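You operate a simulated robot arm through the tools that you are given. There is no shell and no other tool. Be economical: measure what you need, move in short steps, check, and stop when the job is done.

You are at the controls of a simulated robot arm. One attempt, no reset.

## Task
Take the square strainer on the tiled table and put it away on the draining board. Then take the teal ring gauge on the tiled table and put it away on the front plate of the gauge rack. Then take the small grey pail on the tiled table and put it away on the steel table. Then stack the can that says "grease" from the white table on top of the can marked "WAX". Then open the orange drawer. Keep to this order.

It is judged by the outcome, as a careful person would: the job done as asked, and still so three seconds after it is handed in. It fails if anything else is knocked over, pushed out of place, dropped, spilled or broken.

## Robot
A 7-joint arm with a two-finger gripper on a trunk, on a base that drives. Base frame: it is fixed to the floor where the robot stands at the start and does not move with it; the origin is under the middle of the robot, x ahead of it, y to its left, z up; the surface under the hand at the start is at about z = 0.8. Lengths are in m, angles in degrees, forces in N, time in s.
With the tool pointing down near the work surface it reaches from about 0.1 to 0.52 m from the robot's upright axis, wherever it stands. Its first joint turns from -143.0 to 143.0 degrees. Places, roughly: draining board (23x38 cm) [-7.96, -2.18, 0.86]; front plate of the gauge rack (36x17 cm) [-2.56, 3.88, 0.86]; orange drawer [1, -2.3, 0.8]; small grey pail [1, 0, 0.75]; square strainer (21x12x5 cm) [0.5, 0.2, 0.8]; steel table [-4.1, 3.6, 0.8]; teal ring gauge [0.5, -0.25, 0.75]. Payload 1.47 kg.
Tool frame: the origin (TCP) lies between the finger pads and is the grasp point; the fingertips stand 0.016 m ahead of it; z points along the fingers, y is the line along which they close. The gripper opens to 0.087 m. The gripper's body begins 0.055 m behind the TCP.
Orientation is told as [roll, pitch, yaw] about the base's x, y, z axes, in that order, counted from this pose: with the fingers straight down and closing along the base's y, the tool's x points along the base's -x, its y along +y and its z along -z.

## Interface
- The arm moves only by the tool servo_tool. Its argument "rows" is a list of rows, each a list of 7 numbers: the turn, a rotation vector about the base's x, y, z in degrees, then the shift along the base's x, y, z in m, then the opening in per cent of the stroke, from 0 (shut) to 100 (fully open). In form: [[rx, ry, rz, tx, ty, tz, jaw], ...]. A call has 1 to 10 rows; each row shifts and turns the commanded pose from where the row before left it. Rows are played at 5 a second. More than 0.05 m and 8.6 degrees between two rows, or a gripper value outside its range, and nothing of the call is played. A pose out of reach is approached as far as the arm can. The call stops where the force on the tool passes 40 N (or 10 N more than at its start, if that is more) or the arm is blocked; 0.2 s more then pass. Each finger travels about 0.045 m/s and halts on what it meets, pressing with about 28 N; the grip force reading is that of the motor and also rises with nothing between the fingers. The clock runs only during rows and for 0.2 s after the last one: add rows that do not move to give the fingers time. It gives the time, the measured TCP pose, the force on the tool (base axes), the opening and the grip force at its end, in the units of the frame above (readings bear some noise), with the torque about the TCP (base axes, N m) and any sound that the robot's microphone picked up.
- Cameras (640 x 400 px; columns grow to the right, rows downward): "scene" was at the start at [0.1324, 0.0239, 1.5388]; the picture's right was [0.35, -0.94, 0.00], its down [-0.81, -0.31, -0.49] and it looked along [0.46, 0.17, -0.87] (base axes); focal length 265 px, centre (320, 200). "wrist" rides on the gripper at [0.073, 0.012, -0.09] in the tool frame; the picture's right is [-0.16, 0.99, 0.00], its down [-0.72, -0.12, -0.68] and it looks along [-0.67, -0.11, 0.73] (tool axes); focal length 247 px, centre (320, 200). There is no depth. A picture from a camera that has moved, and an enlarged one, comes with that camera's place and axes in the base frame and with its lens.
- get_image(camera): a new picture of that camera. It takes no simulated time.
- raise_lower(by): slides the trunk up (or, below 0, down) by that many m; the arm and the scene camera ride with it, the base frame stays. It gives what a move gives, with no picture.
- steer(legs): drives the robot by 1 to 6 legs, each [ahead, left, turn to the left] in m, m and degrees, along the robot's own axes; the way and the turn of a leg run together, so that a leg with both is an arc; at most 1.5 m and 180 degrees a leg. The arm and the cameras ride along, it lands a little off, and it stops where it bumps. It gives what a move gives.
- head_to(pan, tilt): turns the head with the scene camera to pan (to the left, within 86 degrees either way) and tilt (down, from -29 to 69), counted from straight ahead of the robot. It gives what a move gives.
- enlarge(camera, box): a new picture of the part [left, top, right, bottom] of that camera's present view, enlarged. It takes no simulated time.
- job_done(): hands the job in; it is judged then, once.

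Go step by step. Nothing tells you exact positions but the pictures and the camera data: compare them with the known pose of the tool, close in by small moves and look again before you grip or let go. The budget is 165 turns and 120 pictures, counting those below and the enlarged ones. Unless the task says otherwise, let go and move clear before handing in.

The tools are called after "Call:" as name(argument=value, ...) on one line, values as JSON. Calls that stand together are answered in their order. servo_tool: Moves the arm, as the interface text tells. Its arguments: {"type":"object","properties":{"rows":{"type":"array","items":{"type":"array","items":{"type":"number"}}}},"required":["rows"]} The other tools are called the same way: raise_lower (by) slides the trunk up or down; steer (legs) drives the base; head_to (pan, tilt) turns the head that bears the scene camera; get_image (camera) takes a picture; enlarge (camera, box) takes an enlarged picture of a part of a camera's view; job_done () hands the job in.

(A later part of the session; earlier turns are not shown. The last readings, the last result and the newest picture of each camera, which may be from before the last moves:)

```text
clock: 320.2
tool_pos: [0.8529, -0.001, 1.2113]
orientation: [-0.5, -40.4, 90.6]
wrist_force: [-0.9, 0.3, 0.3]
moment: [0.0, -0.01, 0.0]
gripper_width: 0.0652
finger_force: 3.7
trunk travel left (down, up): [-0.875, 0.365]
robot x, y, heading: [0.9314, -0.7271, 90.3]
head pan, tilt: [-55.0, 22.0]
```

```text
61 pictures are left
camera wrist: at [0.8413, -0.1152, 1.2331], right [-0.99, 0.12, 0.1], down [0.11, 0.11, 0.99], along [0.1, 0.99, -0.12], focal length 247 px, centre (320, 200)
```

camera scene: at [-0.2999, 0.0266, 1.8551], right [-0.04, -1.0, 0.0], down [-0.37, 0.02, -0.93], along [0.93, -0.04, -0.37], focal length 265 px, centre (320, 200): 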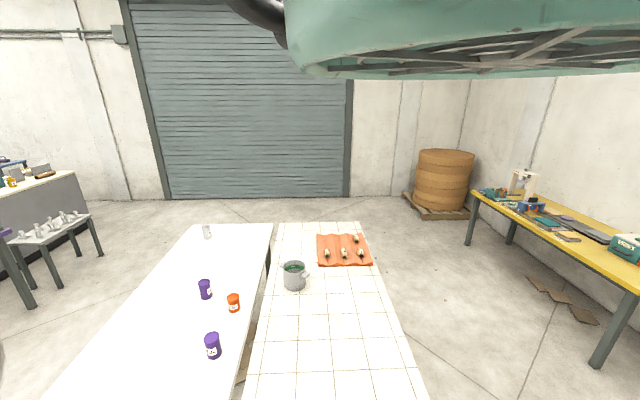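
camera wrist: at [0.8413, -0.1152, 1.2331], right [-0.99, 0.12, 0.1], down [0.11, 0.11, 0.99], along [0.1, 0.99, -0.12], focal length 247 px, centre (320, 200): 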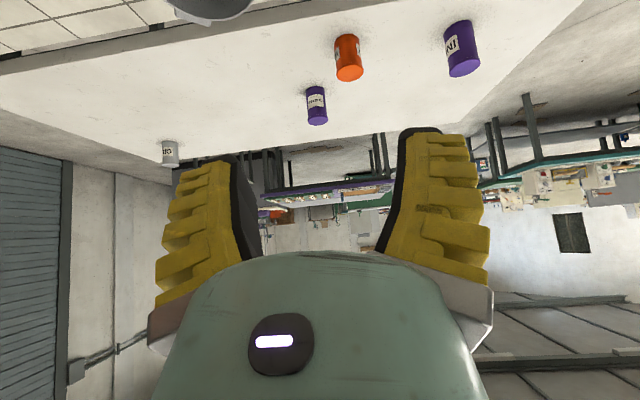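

With ~40° forward pitch the reach is much longer (0.73 m). Now reduce the pitch somewhat to look into the pail.

Call:
servo_tool(rows=[[-7, 0, 0, 0, -0.01, 0, 70], [-7, 0, 0, 0, -0.01, 0, 70], [-7, 0, 0, 0, -0.01, 0, 70], [0, 0, 0, 0.02, 0, 0, 70], [0, 0, 0, 0, 0, 0, 70]])

Call:
get_image(camera="wrist")

```text
clock: 321.4
tool_pos: [0.8744, -0.0322, 1.2133]
orientation: [-0.3, -19.3, 90.5]
wrist_force: [0.5, -0.7, 1.0]
moment: [0.01, 0.0, 0.0]
gripper_width: 0.0654
finger_force: 3.3
trunk travel left (down, up): [-0.875, 0.365]
robot x, y, heading: [0.9312, -0.7263, 90.2]
head pan, tilt: [-55.0, 22.0]
```

```text
60 pictures are left
camera wrist: at [0.8622, -0.131, 1.2725], right [-0.99, 0.14, 0.05], down [0.11, 0.46, 0.88], along [0.1, 0.88, -0.47], focal length 247 px, centre (320, 200)
```

wrist: 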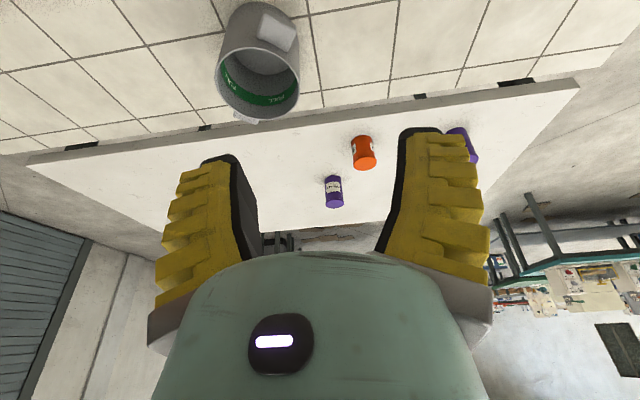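

Call:
enlarge(camera="wrist", box=[190, 0, 350, 130])

```text
3.08 times, centred on (270, 65) of wrist
camera zoom: at [0.8622, -0.131, 1.2725], right [-0.99, 0.14, 0.05], down [0.11, 0.46, 0.88], along [0.1, 0.88, -0.47], focal length 760 px, centre (474, 615)
```

zoom: 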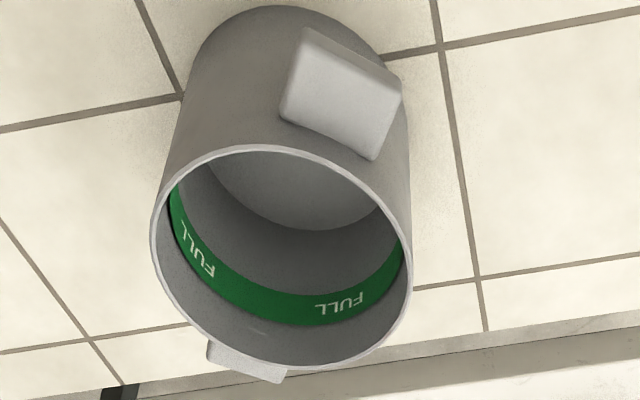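

The pail is empty; rim centre ≈(0.975, 0.112), z≈0.93, ø≈12.5 cm. I'll pinch the wall at its −x side, (0.913, 0.112), with the tool pitched ~35°. Test reach at height first.

Call:
servo_tool(rows=[[8, 0, 0, 0.01, 0.02, 0, 60], [8, 0, 0, 0.01, 0.03, 0, 60], [0, 0, 0, 0.01, 0.03, 0, 60], [0, 0, 0, 0.005, 0.03, 0, 60], [0, 0, 0, 0.004, 0.02, 0, 60], [0, 0, 0, 0, 0.014, 0, 60], [0, 0, 0, 0, 0, 0, 60]])

Call:
get_image(camera="wrist")

```text
clock: 323.1
tool_pos: [0.9124, 0.1133, 1.2121]
orientation: [-0.4, -35.3, 90.7]
wrist_force: [0.4, -0.2, -0.2]
moment: [0.03, 0.04, 0.02]
gripper_width: 0.0573
finger_force: 3.5
trunk travel left (down, up): [-0.875, 0.365]
robot x, y, heading: [0.9336, -0.7254, 90.3]
head pan, tilt: [-55.0, 22.0]
```

```text
58 pictures are left
camera wrist: at [0.9001, 0.0013, 1.2435], right [-0.99, 0.12, 0.09], down [0.11, 0.2, 0.97], along [0.1, 0.97, -0.21], focal length 247 px, centre (320, 200)
```

wrist: 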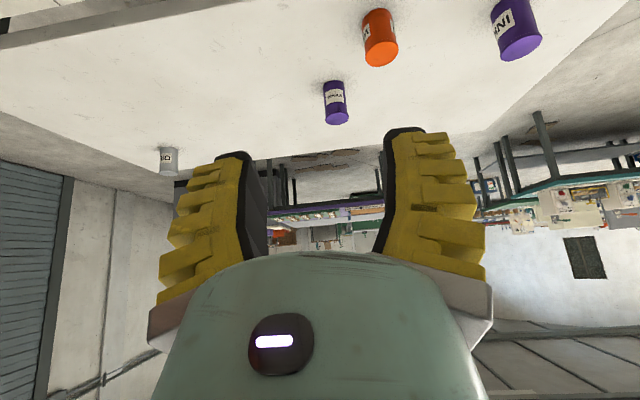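

Reachable. Lower with the trunk to just above the rim and look.

Call:
raise_lower(by=-0.22)

Call:
get_image(camera="wrist")

```text
clock: 325.4
tool_pos: [0.9123, 0.1132, 0.9931]
orientation: [-0.5, -35.3, 90.5]
wrist_force: [-0.1, 0.6, -0.5]
moment: [0.03, -0.01, 0.01]
gripper_width: 0.0574
finger_force: 4.0
trunk travel left (down, up): [-0.655, 0.585]
robot x, y, heading: [0.9325, -0.7233, 90.2]
head pan, tilt: [-55.0, 22.0]
```

```text
57 pictures are left
camera wrist: at [0.9002, 0.0012, 1.0235], right [-0.99, 0.12, 0.08], down [0.11, 0.2, 0.97], along [0.1, 0.97, -0.21], focal length 247 px, centre (320, 200)
```

wrist: 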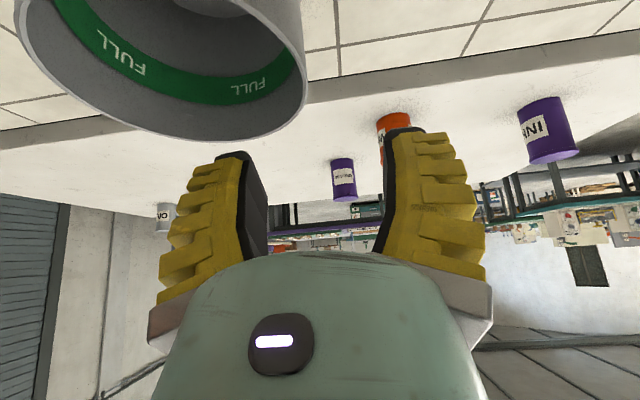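

Rim −x extreme at (0.915, 0.12) as predicted. Small alignment, then lower by the trunk and check.

Call:
servo_tool(rows=[[0, 0, 0, 0.004, 0.004, 0, 60], [0, 0, 0, 0, 0, 0, 60]])

Call:
raise_lower(by=-0.075)

Call:
get_image(camera="wrist")

```text
clock: 326.0
tool_pos: [0.9169, 0.1169, 0.9932]
orientation: [-0.5, -35.2, 90.5]
wrist_force: [-0.3, -0.5, 0.5]
moment: [0.01, -0.01, -0.02]
gripper_width: 0.0574
finger_force: 3.8
trunk travel left (down, up): [-0.655, 0.585]
robot x, y, heading: [0.9354, -0.7241, 90.2]
head pan, tilt: [-55.0, 22.0]
```

```text
clock: 327.1
tool_pos: [0.9166, 0.1169, 0.9172]
orientation: [-0.5, -35.3, 90.6]
wrist_force: [0.0, 0.6, 0.0]
moment: [-0.01, 0.0, -0.02]
gripper_width: 0.0573
finger_force: 3.3
trunk travel left (down, up): [-0.58, 0.66]
robot x, y, heading: [0.9285, -0.7255, 90.3]
head pan, tilt: [-55.0, 22.0]
```

```text
56 pictures are left
camera wrist: at [0.9044, 0.0053, 0.9487], right [-0.99, 0.12, 0.08], down [0.11, 0.2, 0.97], along [0.1, 0.97, -0.21], focal length 247 px, centre (320, 200)
```

wrist: 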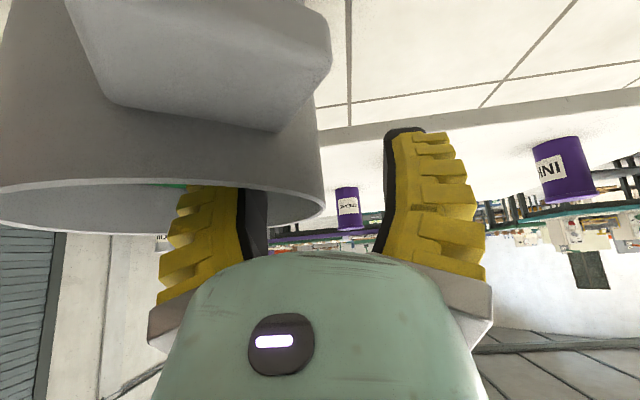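

One finger inside, one outside. Close and lift slightly.

Call:
servo_tool(rows=[[0, 0, 0, 0, 0, 0, 0], [0, 0, 0, 0, 0, 0, 0], [0, 0, 0, 0, 0, 0, 0], [0, 0, 0, 0, 0, 0, 0], [0, 0, 0, 0, 0, 0, 0]])

Call:
raise_lower(by=0.04)

Call:
get_image(camera="wrist")

```text
clock: 328.3
tool_pos: [0.9163, 0.1176, 0.9191]
orientation: [-0.5, -35.3, 90.6]
wrist_force: [0.5, -0.8, 3.2]
moment: [-0.14, 0.04, 0.0]
gripper_width: 0.0058
finger_force: 27.8
trunk travel left (down, up): [-0.58, 0.66]
robot x, y, heading: [0.9334, -0.7248, 90.3]
head pan, tilt: [-55.0, 22.0]
```

```text
clock: 329.1
tool_pos: [0.9152, 0.1158, 0.9558]
orientation: [-0.4, -35.1, 90.6]
wrist_force: [-0.1, 0.1, -1.5]
moment: [0.03, 0.1, 0.0]
gripper_width: 0.006
finger_force: 28.1
trunk travel left (down, up): [-0.62, 0.62]
robot x, y, heading: [0.9286, -0.7246, 90.2]
head pan, tilt: [-55.0, 22.0]
```

```text
55 pictures are left
camera wrist: at [0.9044, 0.0044, 0.9878], right [-0.99, 0.12, 0.08], down [0.11, 0.2, 0.97], along [0.1, 0.97, -0.21], focal length 247 px, centre (320, 200)
```

wrist: 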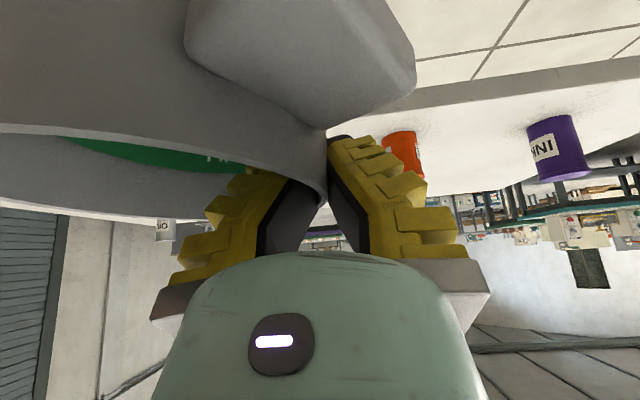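

Pail held. Raise it and retract toward the robot.

Call:
raise_lower(by=0.3)

Call:
servo_tool(rows=[[0, 0, 0, 0, -0.02, 0, 0], [0, 0, 0, 0, -0.03, 0, 0], [0, 0, 0, 0, -0.03, 0, 0], [0, 0, 0, 0, -0.03, 0, 0], [0, 0, 0, 0, -0.03, 0, 0], [0, 0, 0, 0, -0.03, 0, 0], [0, 0, 0, 0, -0.03, 0, 0], [0, 0, 0, 0, 0, 0, 0]])

Call:
get_image(camera="wrist")

```text
clock: 332.1
tool_pos: [0.9158, 0.1166, 1.2568]
orientation: [-0.5, -35.2, 90.6]
wrist_force: [0.0, 0.4, -1.3]
moment: [-0.01, 0.08, 0.0]
gripper_width: 0.0062
finger_force: 28.0
trunk travel left (down, up): [-0.92, 0.32]
robot x, y, heading: [0.9325, -0.7274, 90.3]
head pan, tilt: [-55.0, 22.0]
```

```text
clock: 333.9
tool_pos: [0.9162, -0.0835, 1.2588]
orientation: [-0.5, -35.2, 90.7]
wrist_force: [0.7, -0.3, -0.9]
moment: [-0.02, 0.05, -0.04]
gripper_width: 0.006
finger_force: 28.0
trunk travel left (down, up): [-0.92, 0.32]
robot x, y, heading: [0.9312, -0.7263, 90.3]
head pan, tilt: [-55.0, 22.0]
```

```text
54 pictures are left
camera wrist: at [0.9048, -0.1953, 1.2892], right [-0.99, 0.12, 0.08], down [0.11, 0.2, 0.97], along [0.1, 0.97, -0.21], focal length 247 px, centre (320, 200)
```

wrist: 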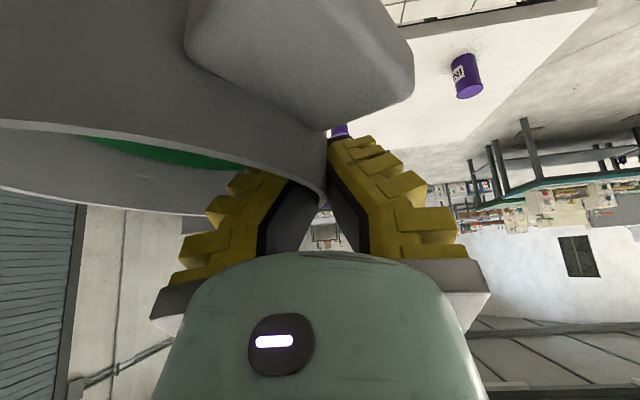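

Secure. Now drive back to the lane and up to the rack/steel-table side.

Call:
raise_lower(by=0.25)

Call:
steer(legs=[[-0.4, 0, 0], [0, 1.33, -0.3], [1.5, 0, 0], [1.5, 0, 0], [1.5, 0, 0], [1.45, 0, 0]])

Call:
steer(legs=[[0, 0, 90], [0, 0, 90]])

Call:
get_image(camera="wrist")

```text
clock: 336.5
tool_pos: [0.916, -0.0818, 1.5086]
orientation: [-0.5, -35.3, 90.6]
wrist_force: [-0.2, 0.4, -1.1]
moment: [0.01, 0.06, 0.01]
gripper_width: 0.0058
finger_force: 27.4
trunk travel left (down, up): [-1.17, 0.07]
robot x, y, heading: [0.9325, -0.725, 90.1]
head pan, tilt: [-55.0, 22.0]
```

```text
clock: 373.1
tool_pos: [-0.537, 5.4499, 1.5078]
orientation: [-0.6, -35.2, 92.7]
wrist_force: [0.7, 0.2, -1.6]
moment: [-0.02, 0.07, 0.03]
gripper_width: 0.0059
finger_force: 28.3
trunk travel left (down, up): [-1.17, 0.07]
robot x, y, heading: [-0.498, 4.8063, 92.0]
head pan, tilt: [-55.0, 22.0]
```

```text
clock: 381.2
tool_pos: [-0.4519, 4.1663, 1.5079]
orientation: [-0.5, -35.2, -86.6]
wrist_force: [-0.9, 0.7, -1.1]
moment: [0.01, -0.12, -0.01]
gripper_width: 0.0061
finger_force: 27.9
trunk travel left (down, up): [-1.17, 0.07]
robot x, y, heading: [-0.4957, 4.8071, -86.8]
head pan, tilt: [-55.0, 22.0]
```

```text
53 pictures are left
camera wrist: at [-0.4471, 4.2766, 1.5391], right [0.99, -0.07, 0.08], down [-0.1, -0.2, 0.97], along [-0.06, -0.98, -0.21], focal length 247 px, centre (320, 200)
```

wrist: 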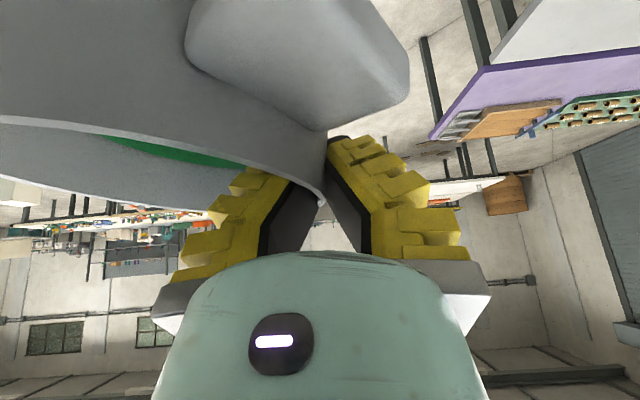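

Pail hangs to the robot's right. Strafe along toward the steel table and look.

Call:
steer(legs=[[0, 0, -3.2], [0, -1.5, 0], [0, -1.2, 0]])

Call:
get_image(camera="scene")

```text
clock: 394.8
tool_pos: [-3.1863, 4.1627, 1.5076]
orientation: [-0.5, -35.1, -89.4]
wrist_force: [0.5, 0.1, -1.5]
moment: [-0.01, -0.08, 0.03]
gripper_width: 0.006
finger_force: 28.3
trunk travel left (down, up): [-1.17, 0.07]
robot x, y, heading: [-3.2055, 4.8042, -89.4]
head pan, tilt: [-55.0, 22.0]
```

```text
52 pictures are left
camera scene: at [-3.2778, 4.6833, 1.8701], right [-0.57, 0.82, 0.0], down [0.31, 0.21, -0.93], along [-0.76, -0.53, -0.37], focal length 265 px, centre (320, 200)
```

scene: 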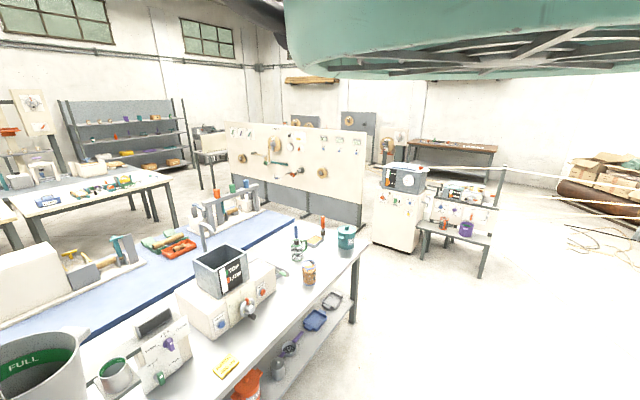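

Free spot in front of the machine: centre ≈(−4.07, 3.875). Drive so the tool is near TCP (−4.007, 3.875).

Call:
steer(legs=[[0, -0.82, -0.6], [0.25, 0, 0]])

Call:
raise_lower(by=-0.3)

Call:
get_image(camera="wrist")

Call:
get_image(camera="scene")

```text
clock: 400.6
tool_pos: [-4.0159, 3.9102, 1.5073]
orientation: [-0.6, -35.2, -89.8]
wrist_force: [-0.3, -0.3, -0.9]
moment: [0.02, -0.06, -0.03]
gripper_width: 0.0059
finger_force: 27.9
trunk travel left (down, up): [-1.17, 0.07]
robot x, y, heading: [-4.0236, 4.5513, -90.0]
head pan, tilt: [-55.0, 22.0]
```

```text
clock: 403.6
tool_pos: [-4.0146, 3.9095, 1.209]
orientation: [-0.5, -35.2, -89.9]
wrist_force: [0.7, 1.1, -1.2]
moment: [-0.05, -0.05, -0.02]
gripper_width: 0.006
finger_force: 28.0
trunk travel left (down, up): [-0.87, 0.37]
robot x, y, heading: [-4.0201, 4.55, -90.5]
head pan, tilt: [-55.0, 22.0]
```

```text
51 pictures are left
camera wrist: at [-4.0036, 4.0194, 1.2392], right [0.99, -0.13, 0.08], down [-0.11, -0.2, 0.97], along [-0.11, -0.97, -0.21], focal length 247 px, centre (320, 200)
```

wrist: 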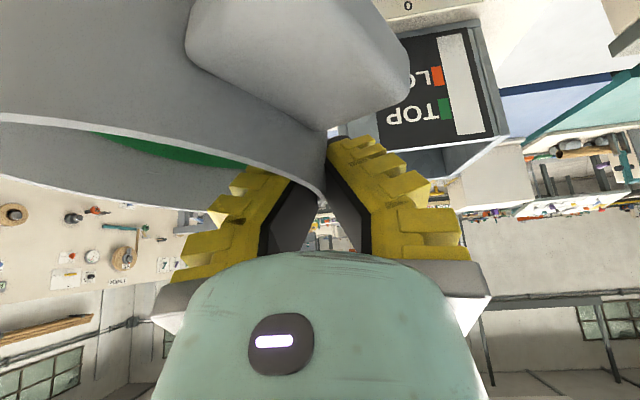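

```text
50 pictures are left
camera scene: at [-4.101, 4.431, 1.5702], right [-0.56, 0.83, 0.0], down [0.31, 0.21, -0.93], along [-0.77, -0.52, -0.37], focal length 265 px, centre (320, 200)
```

scene: 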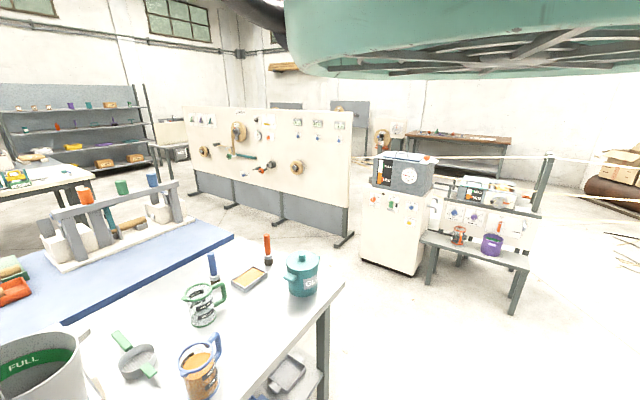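

Cup and pan are well to the −x side (x<−4.25). Align y and lower with the trunk.

Call:
servo_tool(rows=[[0, 0, 0, 0, -0.024, 0, 0], [0, 0, 0, 0, 0, 0, 0]])

Call:
raise_lower(by=-0.27)

Call:
get_image(camera="wrist")

```text
clock: 404.2
tool_pos: [-4.0157, 3.886, 1.2078]
orientation: [-0.4, -35.3, -90.0]
wrist_force: [1.2, 0.0, -0.8]
moment: [0.02, -0.05, -0.04]
gripper_width: 0.0061
finger_force: 28.3
trunk travel left (down, up): [-0.87, 0.37]
robot x, y, heading: [-4.026, 4.5534, -90.2]
head pan, tilt: [-55.0, 22.0]
```

```text
clock: 406.1
tool_pos: [-3.997, 3.8833, 0.9949]
orientation: [0.9, -35.5, -88.5]
wrist_force: [14.2, -1.7, 1.1]
moment: [-0.1, 0.12, 0.13]
gripper_width: 0.006
finger_force: 28.0
trunk travel left (down, up): [-0.657, 0.583]
robot x, y, heading: [-4.0224, 4.5546, -90.1]
head pan, tilt: [-55.0, 22.0]
stopped: the force on the tool passed its limit at 42 N (the readings are from after the stop); the commanded pose is now the measured one
```

```text
49 pictures are left
camera wrist: at [-3.9914, 3.9944, 1.0251], right [0.99, -0.09, 0.1], down [-0.12, -0.2, 0.97], along [-0.07, -0.98, -0.21], focal length 247 px, centre (320, 200)
```

wrist: 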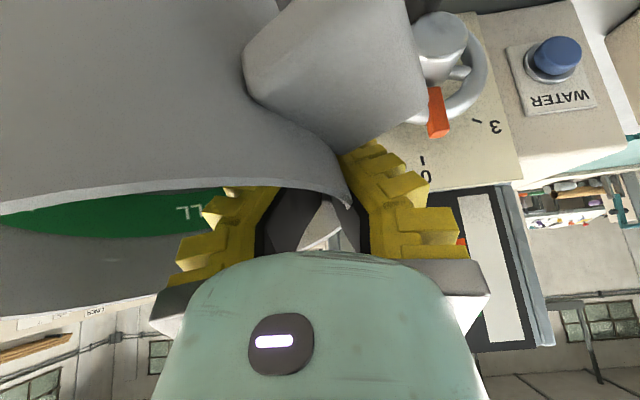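

The pail touched something—likely a knob on the machine's front. Back up immediately and look.

Call:
raise_lower(by=0.2)

Call:
steer(legs=[[-0.3, 0, 0], [0, 0.6, 0]])

Call:
head_to(pan=-55, tilt=35)

Call:
get_image(camera="wrist")

Call:
get_image(camera="scene")

```text
clock: 408.3
tool_pos: [-4.0056, 3.8848, 1.1955]
orientation: [0.4, -35.4, -88.9]
wrist_force: [-0.2, 0.6, -1.6]
moment: [0.0, -0.06, 0.02]
gripper_width: 0.0057
finger_force: 28.0
trunk travel left (down, up): [-0.857, 0.383]
robot x, y, heading: [-4.024, 4.5516, -89.9]
head pan, tilt: [-55.0, 22.0]
```

```text
clock: 413.4
tool_pos: [-3.3954, 4.1835, 1.1952]
orientation: [0.4, -35.3, -89.0]
wrist_force: [-0.4, 0.3, -1.7]
moment: [0.0, -0.07, 0.0]
gripper_width: 0.0061
finger_force: 27.9
trunk travel left (down, up): [-0.857, 0.383]
robot x, y, heading: [-3.4175, 4.8515, -90.1]
head pan, tilt: [-55.0, 22.0]
```

```text
clock: 414.1
tool_pos: [-3.3954, 4.1832, 1.1942]
orientation: [0.4, -35.4, -88.8]
wrist_force: [0.3, -0.8, -1.6]
moment: [-0.02, -0.06, -0.01]
gripper_width: 0.006
finger_force: 28.1
trunk travel left (down, up): [-0.857, 0.383]
robot x, y, heading: [-3.4096, 4.8501, -90.3]
head pan, tilt: [-55.0, 35.0]
```

```text
48 pictures are left
camera wrist: at [-3.3881, 4.2938, 1.2254], right [0.99, -0.1, 0.1], down [-0.12, -0.2, 0.97], along [-0.08, -0.97, -0.21], focal length 247 px, centre (320, 200)
```

wrist: 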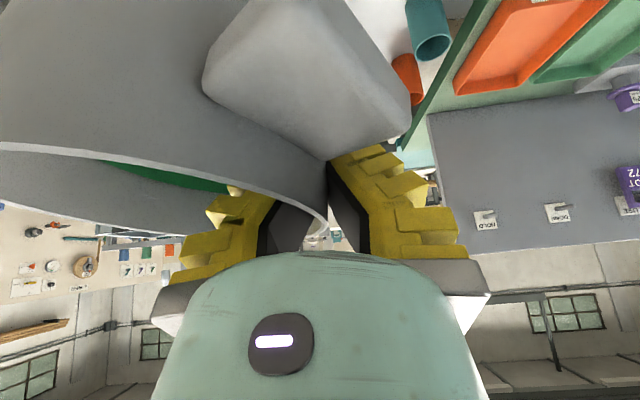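

```text
47 pictures are left
camera scene: at [-3.4883, 4.7325, 1.5368], right [-0.56, 0.83, 0.0], down [0.47, 0.31, -0.83], along [-0.69, -0.46, -0.56], focal length 265 px, centre (320, 200)
```

scene: 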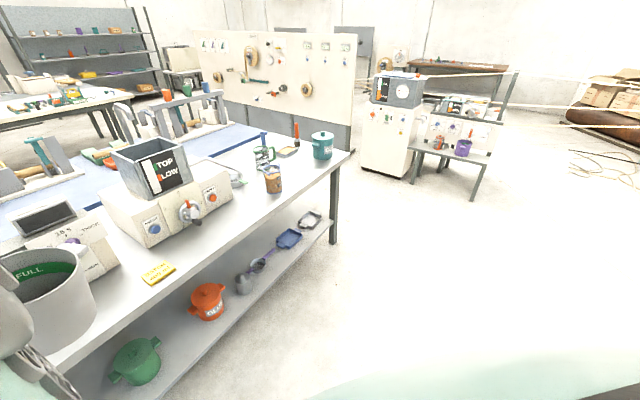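

Call:
enlarge(camera="scene", box=[90, 110, 350, 290])

```text
2.22 times, centred on (220, 200) of scene
camera zoom: at [-3.4883, 4.7325, 1.5368], right [-0.56, 0.83, 0.0], down [0.47, 0.31, -0.83], along [-0.69, -0.46, -0.56], focal length 589 px, centre (542, 200)
```

zoom: 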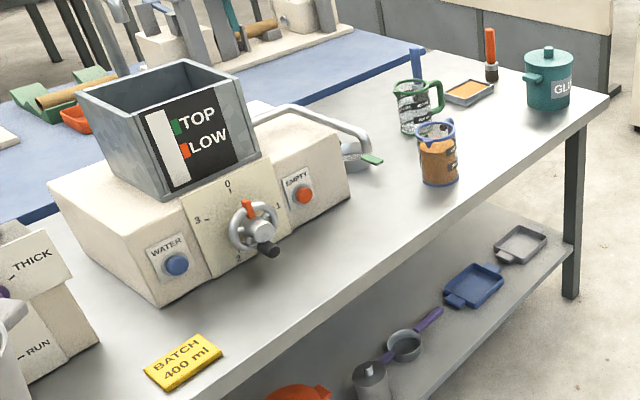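

Now it's clear: the machine's handwheel/lever and knob project into that spot; nothing appears displaced. A better free spot is between the amber cup (x≈−4.32) and the teal pot (x≈−4.81): pail centre (−4.56, 3.89). Drive there at height.

Call:
steer(legs=[[0, -1.105, 0.2], [0.28, 0, 0]])

Call:
get_image(camera="wrist")

Call:
get_image(camera="scene")

```text
clock: 421.3
tool_pos: [-4.4873, 3.8988, 1.1949]
orientation: [0.4, -35.4, -88.1]
wrist_force: [-0.2, -0.1, -1.5]
moment: [0.0, -0.06, 0.02]
gripper_width: 0.0062
finger_force: 28.1
trunk travel left (down, up): [-0.857, 0.383]
robot x, y, heading: [-4.5138, 4.5634, -89.4]
head pan, tilt: [-55.0, 35.0]
```

```text
45 pictures are left
camera wrist: at [-4.4802, 4.0091, 1.2254], right [0.99, -0.09, 0.1], down [-0.11, -0.2, 0.97], along [-0.07, -0.98, -0.21], focal length 247 px, centre (320, 200)
```

wrist: 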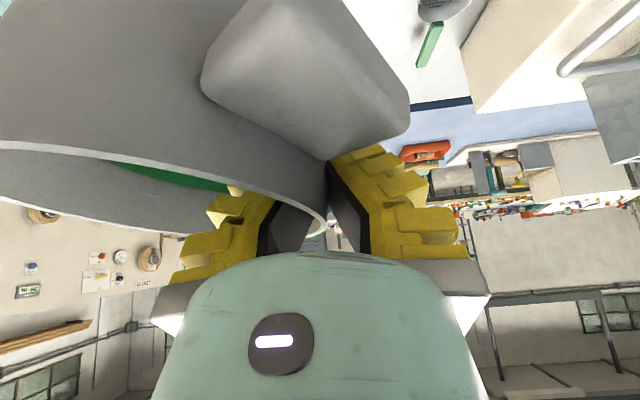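

```text
44 pictures are left
camera scene: at [-4.5871, 4.4463, 1.5363], right [-0.57, 0.82, 0.0], down [0.47, 0.32, -0.82], along [-0.68, -0.47, -0.57], focal length 265 px, centre (320, 200)
```

scene: 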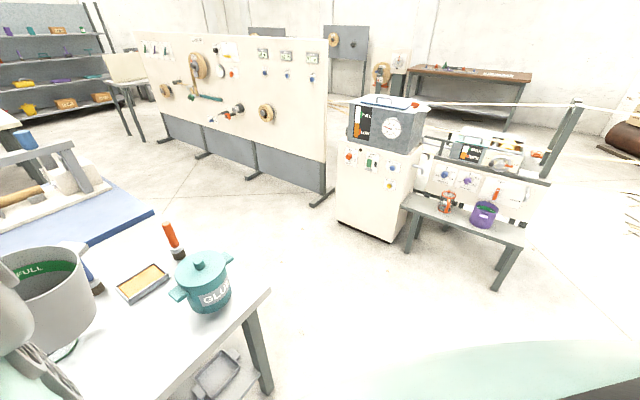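

Spot is clear on all sides. Lower in stages.

Call:
raise_lower(by=-0.2)

Call:
raise_lower(by=-0.05)

Call:
get_image(camera="scene")

```text
clock: 423.5
tool_pos: [-4.4869, 3.8987, 0.9945]
orientation: [0.4, -35.4, -88.0]
wrist_force: [1.3, -0.5, -1.9]
moment: [-0.02, -0.06, 0.01]
gripper_width: 0.0062
finger_force: 27.8
trunk travel left (down, up): [-0.657, 0.583]
robot x, y, heading: [-4.5167, 4.5647, -89.3]
head pan, tilt: [-55.0, 35.0]
```

```text
clock: 424.4
tool_pos: [-4.4855, 3.8985, 0.9434]
orientation: [0.4, -35.5, -87.9]
wrist_force: [0.5, -0.5, -1.9]
moment: [0.01, -0.07, -0.01]
gripper_width: 0.0061
finger_force: 27.0
trunk travel left (down, up): [-0.607, 0.633]
robot x, y, heading: [-4.5136, 4.5657, -89.1]
head pan, tilt: [-55.0, 35.0]
```

```text
43 pictures are left
camera scene: at [-4.587, 4.4463, 1.2863], right [-0.57, 0.82, 0.0], down [0.47, 0.32, -0.82], along [-0.68, -0.47, -0.57], focal length 265 px, centre (320, 200)
```

scene: 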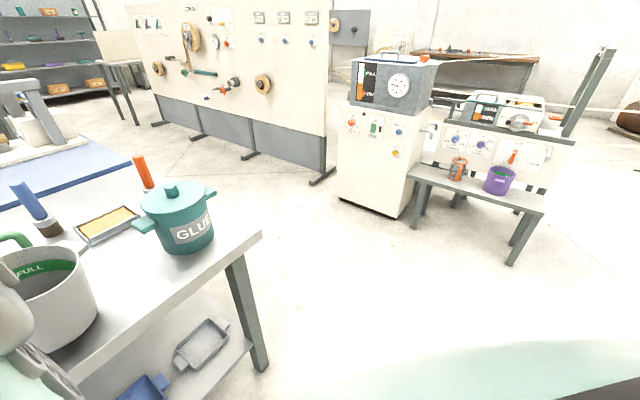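

Just above the table. Shift 1.5 cm inward and lower to contact.

Call:
servo_tool(rows=[[0, 0, 0, 0, -0.015, 0, 0], [0, 0, 0, 0, 0, -0.01, 0], [0, 0, 0, 0, 0, -0.006, 0], [0, 0, 0, 0, 0, 0, 0]])

Call:
servo_tool(rows=[[0, 0, 0, 0, 0, -0.004, 0], [0, 0, 0, 0, 0, 0, 0]])

Call:
servo_tool(rows=[[0, 0, 0, 0, 0, -0.004, 0], [0, 0, 0, 0, 0, 0, 0]])

```text
clock: 425.4
tool_pos: [-4.4862, 3.8833, 0.927]
orientation: [0.4, -35.4, -88.0]
wrist_force: [0.1, -0.6, -0.8]
moment: [0.0, -0.09, 0.01]
gripper_width: 0.0061
finger_force: 28.0
trunk travel left (down, up): [-0.607, 0.633]
robot x, y, heading: [-4.5153, 4.5666, -89.3]
head pan, tilt: [-55.0, 35.0]
```

```text
clock: 426.0
tool_pos: [-4.4865, 3.8844, 0.9254]
orientation: [0.3, -35.4, -88.0]
wrist_force: [0.4, -0.7, -0.9]
moment: [0.01, -0.06, -0.04]
gripper_width: 0.0058
finger_force: 28.0
trunk travel left (down, up): [-0.607, 0.633]
robot x, y, heading: [-4.5192, 4.5665, -89.0]
head pan, tilt: [-55.0, 35.0]
```

```text
clock: 426.6
tool_pos: [-4.4863, 3.8838, 0.9203]
orientation: [0.3, -35.4, -88.0]
wrist_force: [0.1, -0.7, 0.4]
moment: [0.05, -0.05, -0.02]
gripper_width: 0.0058
finger_force: 27.7
trunk travel left (down, up): [-0.607, 0.633]
robot x, y, heading: [-4.5168, 4.5681, -89.4]
head pan, tilt: [-55.0, 35.0]
```

Call:
servo_tool(rows=[[0, 0, 0, 0, 0, -0.004, 0], [0, 0, 0, 0, 0, 0, 0]])

Call:
servo_tool(rows=[[0, 0, 0, 0, 0, -0.003, 0], [0, 0, 0, 0, 0, 0, 0]])

Call:
get_image(camera="scene")

```text
clock: 427.2
tool_pos: [-4.4856, 3.8828, 0.9165]
orientation: [0.3, -35.4, -88.0]
wrist_force: [0.7, -0.4, 0.2]
moment: [0.1, -0.02, -0.05]
gripper_width: 0.0061
finger_force: 27.9
trunk travel left (down, up): [-0.607, 0.633]
robot x, y, heading: [-4.5197, 4.5655, -89.2]
head pan, tilt: [-55.0, 35.0]
```

```text
clock: 427.8
tool_pos: [-4.4857, 3.8826, 0.9136]
orientation: [0.5, -35.5, -88.0]
wrist_force: [2.3, -0.2, 3.4]
moment: [0.2, -0.04, -0.03]
gripper_width: 0.0058
finger_force: 27.8
trunk travel left (down, up): [-0.607, 0.633]
robot x, y, heading: [-4.5152, 4.564, -89.3]
head pan, tilt: [-55.0, 35.0]
```

```text
42 pictures are left
camera scene: at [-4.5867, 4.4459, 1.2859], right [-0.57, 0.82, 0.0], down [0.47, 0.33, -0.82], along [-0.67, -0.47, -0.57], focal length 265 px, centre (320, 200)
```

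scene: 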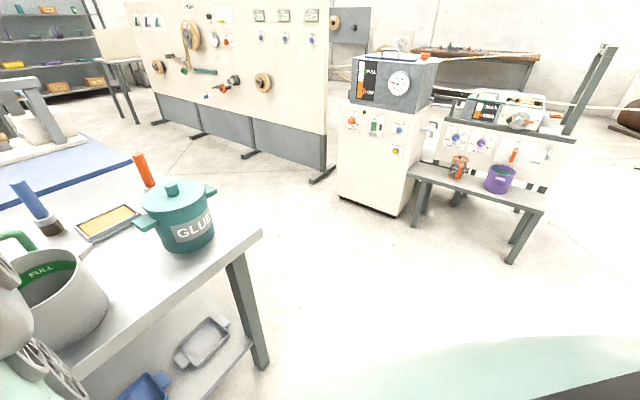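

Down on the steel table. Release and rise.

Call:
servo_tool(rows=[[0, 0, 0, 0, 0, 0.001, 45], [0, 0, 0, 0, 0, 0, 45], [0, 0, 0, 0, 0, 0, 45], [0, 0, 0, 0, 0, 0, 45]])

Call:
raise_lower(by=0.3)

Call:
get_image(camera="scene")

```text
clock: 428.8
tool_pos: [-4.4871, 3.8833, 0.9158]
orientation: [0.4, -35.4, -88.0]
wrist_force: [0.7, 0.3, 0.1]
moment: [-0.01, 0.01, 0.0]
gripper_width: 0.0448
finger_force: 4.0
trunk travel left (down, up): [-0.607, 0.633]
robot x, y, heading: [-4.5139, 4.5688, -89.1]
head pan, tilt: [-55.0, 35.0]
```

```text
clock: 431.8
tool_pos: [-4.4871, 3.8842, 1.215]
orientation: [0.4, -35.4, -87.9]
wrist_force: [-0.5, 1.3, 0.5]
moment: [0.0, -0.01, 0.02]
gripper_width: 0.0451
finger_force: 4.3
trunk travel left (down, up): [-0.907, 0.333]
robot x, y, heading: [-4.5156, 4.5663, -89.2]
head pan, tilt: [-55.0, 35.0]
```

```text
41 pictures are left
camera scene: at [-4.5869, 4.4464, 1.5857], right [-0.57, 0.82, 0.0], down [0.47, 0.33, -0.82], along [-0.67, -0.47, -0.57], focal length 265 px, centre (320, 200)
```

scene: 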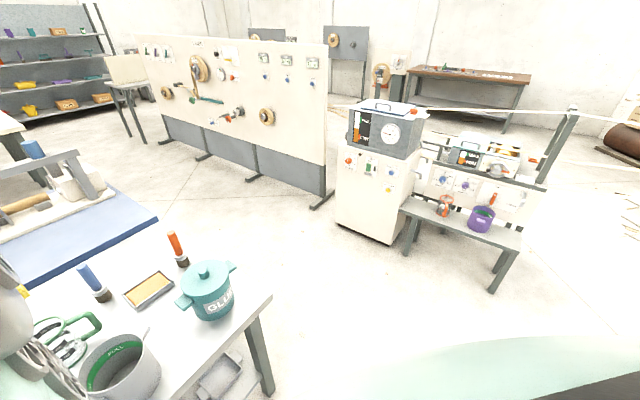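

The pail stands safely on the steel table. Next the cans: drive back to the white table's left side (lane x≈−0.4, then along y≈1.75).

Call:
raise_lower(by=0.2)

Call:
steer(legs=[[-0.3, 0, -0.8], [0, 1.5, 0], [0, 1.5, 0], [0, 1.1, 0], [1.5, 0, 0], [1.5, 0, 0]])

Call:
get_image(camera="wrist")

```text
clock: 434.0
tool_pos: [-4.4856, 3.8838, 1.4151]
orientation: [0.4, -35.4, -88.0]
wrist_force: [0.2, -0.2, -0.7]
moment: [-0.01, -0.02, 0.03]
gripper_width: 0.0449
finger_force: 4.5
trunk travel left (down, up): [-1.107, 0.133]
robot x, y, heading: [-4.5173, 4.5672, -89.2]
head pan, tilt: [-55.0, 35.0]
```

```text
clock: 469.5
tool_pos: [-0.4612, 1.1367, 1.4149]
orientation: [0.5, -35.3, -90.3]
wrist_force: [0.3, 0.3, 0.0]
moment: [0.02, -0.01, 0.0]
gripper_width: 0.045
finger_force: 3.9
trunk travel left (down, up): [-1.107, 0.133]
robot x, y, heading: [-0.4652, 1.8205, -92.0]
head pan, tilt: [-55.0, 35.0]
```

```text
40 pictures are left
camera wrist: at [-0.4506, 1.2468, 1.4455], right [0.99, -0.13, 0.1], down [-0.12, -0.2, 0.97], along [-0.11, -0.97, -0.21], focal length 247 px, centre (320, 200)
```

wrist: 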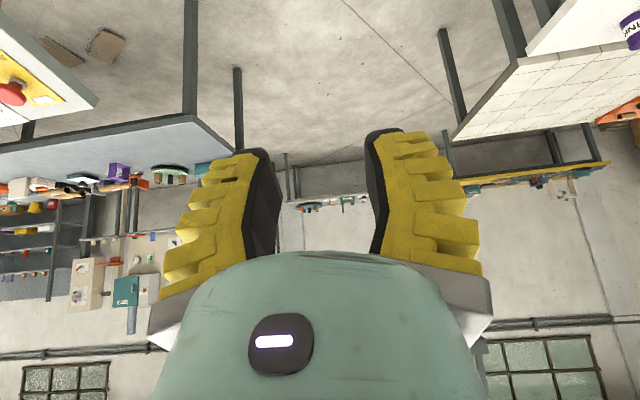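

Call:
steer(legs=[[0, 0, 2], [0, 1.38, 0]])

Call:
get_image(camera="wrist")

```text
clock: 476.8
tool_pos: [0.9462, 1.1469, 1.416]
orientation: [0.4, -35.4, -88.3]
wrist_force: [0.0, 0.4, 0.6]
moment: [0.01, 0.03, 0.01]
gripper_width: 0.0446
finger_force: 4.7
trunk travel left (down, up): [-1.107, 0.133]
robot x, y, heading: [0.9216, 1.8274, -89.5]
head pan, tilt: [-55.0, 35.0]
```

```text
39 pictures are left
camera wrist: at [0.9532, 1.2572, 1.4455], right [0.99, -0.09, 0.1], down [-0.11, -0.2, 0.97], along [-0.07, -0.98, -0.21], focal length 247 px, centre (320, 200)
```

wrist: 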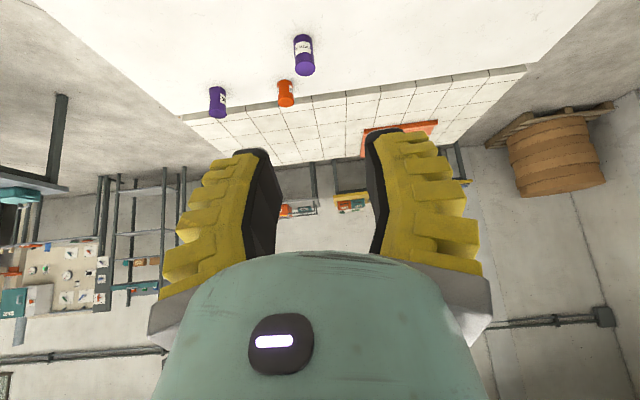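

Call:
enlarge(camera="wrist", box=[190, 10, 350, 130])

```text
3.33 times, centred on (270, 70) of wrist
camera zoom: at [0.9532, 1.2572, 1.4455], right [0.99, -0.09, 0.1], down [-0.11, -0.2, 0.97], along [-0.07, -0.98, -0.21], focal length 823 px, centre (487, 633)
```

zoom: 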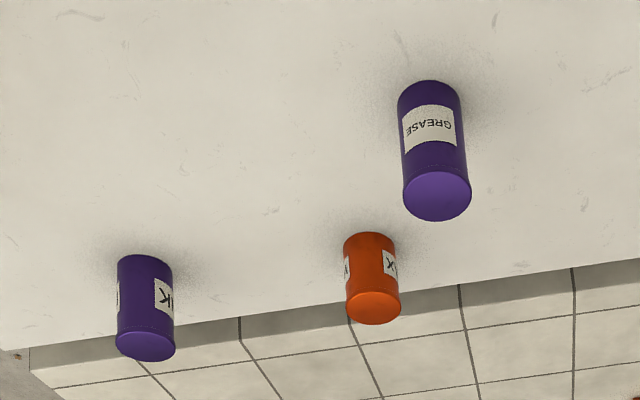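

GREASE is at ≈(0.90, 0.60), ø≈6 cm, top z≈0.895; WAX at ≈(0.80, 0.42), top ≈0.873. I'll pick GREASE from this side, then stack from the near end of the table. Drive in.

Call:
steer(legs=[[0.42, 0, -0.5]])

Call:
raise_lower(by=-0.3)

Call:
servo_tool(rows=[[0, 0, 0, -0.01, -0.02, 0, 100], [0, 0, 0, -0.01, -0.02, 0, 100], [0, 0, 0, 0, -0.02, 0, 100], [0, 0, 0, 0, 0, 0, 100]])

Call:
get_image(camera="wrist")

```text
clock: 479.4
tool_pos: [0.9415, 0.7188, 1.4151]
orientation: [0.4, -35.4, -88.7]
wrist_force: [-0.7, 1.4, 0.5]
moment: [0.0, -0.03, -0.03]
gripper_width: 0.0449
finger_force: 4.7
trunk travel left (down, up): [-1.107, 0.133]
robot x, y, heading: [0.9232, 1.4039, -90.0]
head pan, tilt: [-55.0, 35.0]
```

```text
clock: 482.4
tool_pos: [0.9416, 0.7192, 1.1148]
orientation: [0.4, -35.4, -88.7]
wrist_force: [0.0, 0.1, -0.3]
moment: [-0.01, 0.01, 0.0]
gripper_width: 0.045
finger_force: 4.7
trunk travel left (down, up): [-0.807, 0.433]
robot x, y, heading: [0.9234, 1.4076, -89.9]
head pan, tilt: [-55.0, 35.0]
```

```text
clock: 483.4
tool_pos: [0.9216, 0.6583, 1.1141]
orientation: [0.5, -35.4, -88.8]
wrist_force: [0.1, 1.2, 0.1]
moment: [-0.02, 0.0, 0.01]
gripper_width: 0.087
finger_force: 0.2
trunk travel left (down, up): [-0.807, 0.433]
robot x, y, heading: [0.9225, 1.4045, -90.2]
head pan, tilt: [-55.0, 35.0]
```

```text
37 pictures are left
camera wrist: at [0.9296, 0.77, 1.1459], right [0.99, -0.1, 0.1], down [-0.12, -0.2, 0.97], along [-0.08, -0.97, -0.21], focal length 247 px, centre (320, 200)
```

wrist: 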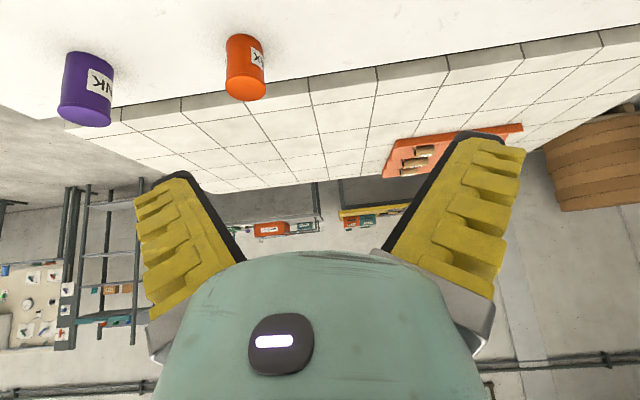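

Tilt the fingers more downward to see the GREASE can.

Call:
servo_tool(rows=[[7.5, 0, 0, 0, 0, -0.01, 100], [7.5, 0, 0, 0, 0, -0.02, 100], [0, 0, 0, 0, 0, 0, 100]])

Call:
get_image(camera="wrist")

```text
clock: 484.2
tool_pos: [0.9215, 0.6594, 1.085]
orientation: [0.7, -20.4, -89.0]
wrist_force: [-0.5, -0.1, -0.4]
moment: [-0.03, 0.01, -0.01]
gripper_width: 0.0868
finger_force: 0.0
trunk travel left (down, up): [-0.807, 0.433]
robot x, y, heading: [0.921, 1.403, -90.2]
head pan, tilt: [-55.0, 35.0]
```

```text
36 pictures are left
camera wrist: at [0.9295, 0.7583, 1.1436], right [0.99, -0.13, 0.07], down [-0.12, -0.44, 0.89], along [-0.08, -0.89, -0.45], focal length 247 px, centre (320, 200)
```

wrist: 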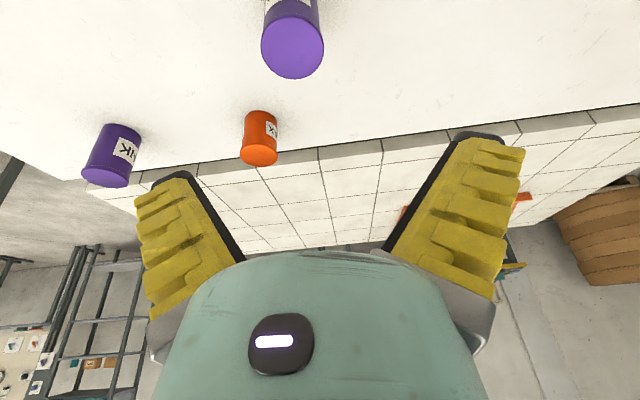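

GREASE top centre (0.900, 0.608). Align above it and lower.

Call:
servo_tool(rows=[[0, 0, 0, -0.011, -0.025, 0, 100], [0, 0, 0, -0.0105, -0.026, 0, 100], [0, 0, 0, 0, 0, 0, 100]])

Call:
raise_lower(by=-0.15)

Call:
get_image(camera="wrist")

```text
clock: 485.0
tool_pos: [0.9006, 0.6083, 1.0849]
orientation: [0.8, -20.5, -88.9]
wrist_force: [1.2, 0.0, -0.3]
moment: [-0.01, 0.0, -0.04]
gripper_width: 0.0868
finger_force: 0.0
trunk travel left (down, up): [-0.807, 0.433]
robot x, y, heading: [0.9278, 1.4027, -90.2]
head pan, tilt: [-55.0, 35.0]
```

```text
clock: 486.8
tool_pos: [0.9005, 0.6085, 0.9363]
orientation: [0.8, -20.5, -88.9]
wrist_force: [0.0, -0.3, -0.3]
moment: [-0.03, 0.02, 0.03]
gripper_width: 0.0874
finger_force: 0.1
trunk travel left (down, up): [-0.657, 0.583]
robot x, y, heading: [0.9252, 1.4053, -89.8]
head pan, tilt: [-55.0, 35.0]
```

```text
35 pictures are left
camera wrist: at [0.9087, 0.7074, 0.9941], right [0.99, -0.12, 0.07], down [-0.12, -0.44, 0.89], along [-0.08, -0.89, -0.45], focal length 247 px, centre (320, 200)
```

wrist: 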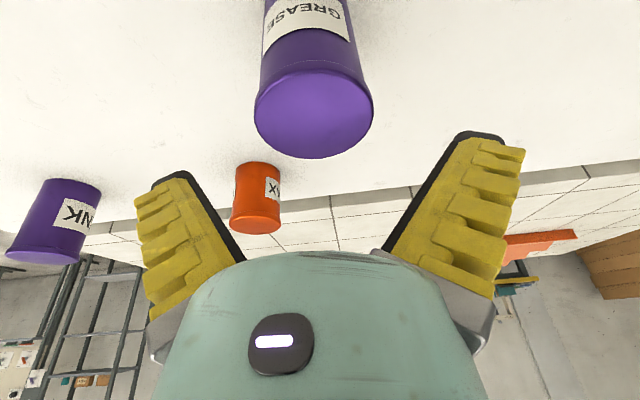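

Call:
servo_tool(rows=[[0, 0, 0, 0, 0.005, -0.03, 100], [0, 0, 0, 0, 0, -0.03, 100], [0, 0, 0, 0, 0, -0.01, 100], [0, 0, 0, 0, 0, 0, 100]])

Call:
get_image(camera="wrist")

```text
clock: 487.8
tool_pos: [0.9009, 0.6139, 0.865]
orientation: [0.7, -20.4, -88.8]
wrist_force: [0.2, -0.9, 0.6]
moment: [0.05, 0.01, -0.01]
gripper_width: 0.0871
finger_force: 0.2
trunk travel left (down, up): [-0.657, 0.583]
robot x, y, heading: [0.9236, 1.404, -89.9]
head pan, tilt: [-55.0, 35.0]
```

```text
34 pictures are left
camera wrist: at [0.9089, 0.7124, 0.9238], right [0.99, -0.12, 0.07], down [-0.12, -0.44, 0.89], along [-0.08, -0.89, -0.45], focal length 247 px, centre (320, 200)
```

wrist: 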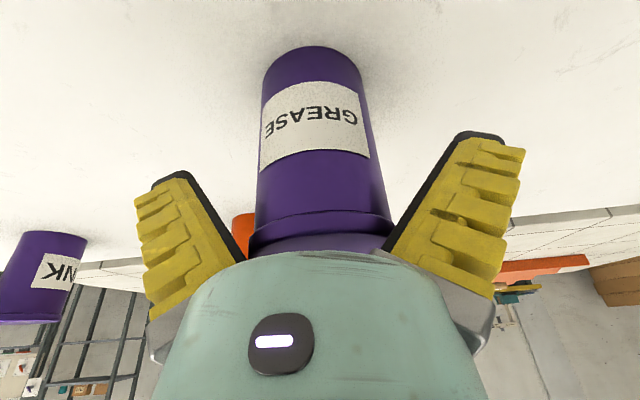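

Can is between the fingers. Close and lift.

Call:
servo_tool(rows=[[0, 0, 0, 0, 0, 0, 0], [0, 0, 0, 0, 0, 0, 0], [0, 0, 0, 0, 0, 0, 0], [0, 0, 0, 0, 0, 0.01, 0], [0, 0, 0, 0, 0, 0.02, 0], [0, 0, 0, 0, 0, 0.03, 0], [0, 0, 0, 0, 0, 0, 0]])

Call:
get_image(camera="wrist")

```text
clock: 489.4
tool_pos: [0.9003, 0.6153, 0.9252]
orientation: [0.7, -20.4, -88.9]
wrist_force: [0.1, 0.5, -2.6]
moment: [0.01, 0.01, 0.02]
gripper_width: 0.0656
finger_force: 28.3
trunk travel left (down, up): [-0.657, 0.583]
robot x, y, heading: [0.9214, 1.4018, -89.7]
head pan, tilt: [-55.0, 35.0]
```

```text
33 pictures are left
camera wrist: at [0.9094, 0.7131, 0.9835], right [0.99, -0.12, 0.07], down [-0.12, -0.44, 0.89], along [-0.08, -0.89, -0.45], focal length 247 px, centre (320, 200)
```

wrist: 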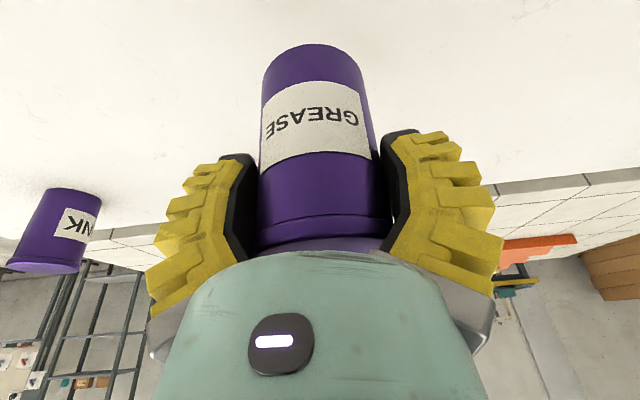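

GREASE is held upright. Raise, retract, and drive round to the near end of the table, facing +x.

Call:
raise_lower(by=0.45)

Call:
servo_tool(rows=[[0, 0, 0, 0, 0.03, 0, 0], [0, 0, 0, 0, 0.03, 0, 0], [0, 0, 0, 0, 0.03, 0, 0], [0, 0, 0, 0, 0.03, 0, 0], [0, 0, 0, 0, 0, 0, 0]])

Call:
steer(legs=[[-0.42, 0, 0], [0, -1.4, 0], [1.37, 0, 0], [0, 0, 90]])

Call:
get_image(camera="wrist")

```text
refused: 0.45 is not a number from -0.4 to 0.4
```

```text
clock: 490.6
tool_pos: [0.9017, 0.7342, 0.9245]
orientation: [0.7, -20.4, -88.9]
wrist_force: [0.4, 0.2, -3.4]
moment: [0.02, 0.01, 0.05]
gripper_width: 0.0652
finger_force: 27.8
trunk travel left (down, up): [-0.657, 0.583]
robot x, y, heading: [0.9215, 1.4011, -89.9]
head pan, tilt: [-55.0, 35.0]
```

```text
clock: 510.0
tool_pos: [0.1824, 0.4436, 0.9258]
orientation: [0.8, -20.4, 0.9]
wrist_force: [-0.1, -0.8, -2.2]
moment: [0.03, 0.0, -0.02]
gripper_width: 0.0639
finger_force: 27.9
trunk travel left (down, up): [-0.657, 0.583]
robot x, y, heading: [-0.4834, 0.4647, -0.0]
head pan, tilt: [-55.0, 35.0]
```

```text
32 pictures are left
camera wrist: at [0.0829, 0.4517, 0.9834], right [0.13, 0.99, 0.07], down [0.44, -0.12, 0.89], along [0.89, -0.08, -0.45], focal length 247 px, centre (320, 200)
```

wrist: 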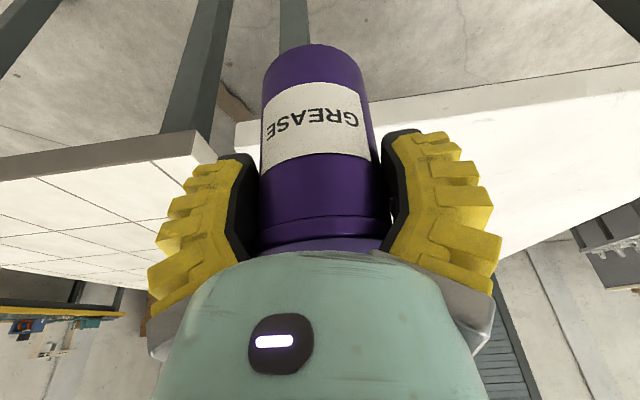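

The raise was refused (limit 0.4), but the drive was clean anyway. Now raise and move in toward WAX.

Call:
raise_lower(by=0.3)

Call:
steer(legs=[[0.47, -0.015, 0]])

Call:
get_image(camera="wrist")

```text
clock: 513.0
tool_pos: [0.1836, 0.4443, 1.2243]
orientation: [0.8, -20.5, 0.9]
wrist_force: [-0.1, -0.7, -2.8]
moment: [-0.03, 0.02, -0.01]
gripper_width: 0.0639
finger_force: 27.7
trunk travel left (down, up): [-0.957, 0.283]
robot x, y, heading: [-0.4855, 0.4662, -0.2]
head pan, tilt: [-55.0, 35.0]
```

```text
clock: 515.8
tool_pos: [0.65, 0.4257, 1.2252]
orientation: [0.8, -20.4, 0.9]
wrist_force: [-0.2, -0.8, -2.9]
moment: [-0.01, 0.0, 0.02]
gripper_width: 0.064
finger_force: 27.6
trunk travel left (down, up): [-0.957, 0.283]
robot x, y, heading: [-0.0215, 0.4511, -0.2]
head pan, tilt: [-55.0, 35.0]
```

```text
31 pictures are left
camera wrist: at [0.5484, 0.4345, 1.2833], right [0.13, 0.99, 0.07], down [0.44, -0.12, 0.89], along [0.89, -0.08, -0.45], focal length 247 px, centre (320, 200)
```

wrist: 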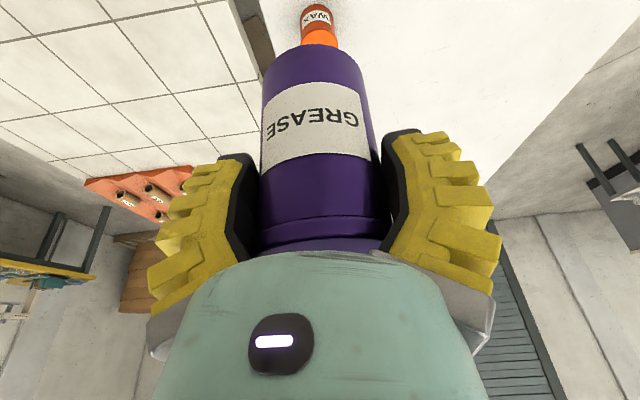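

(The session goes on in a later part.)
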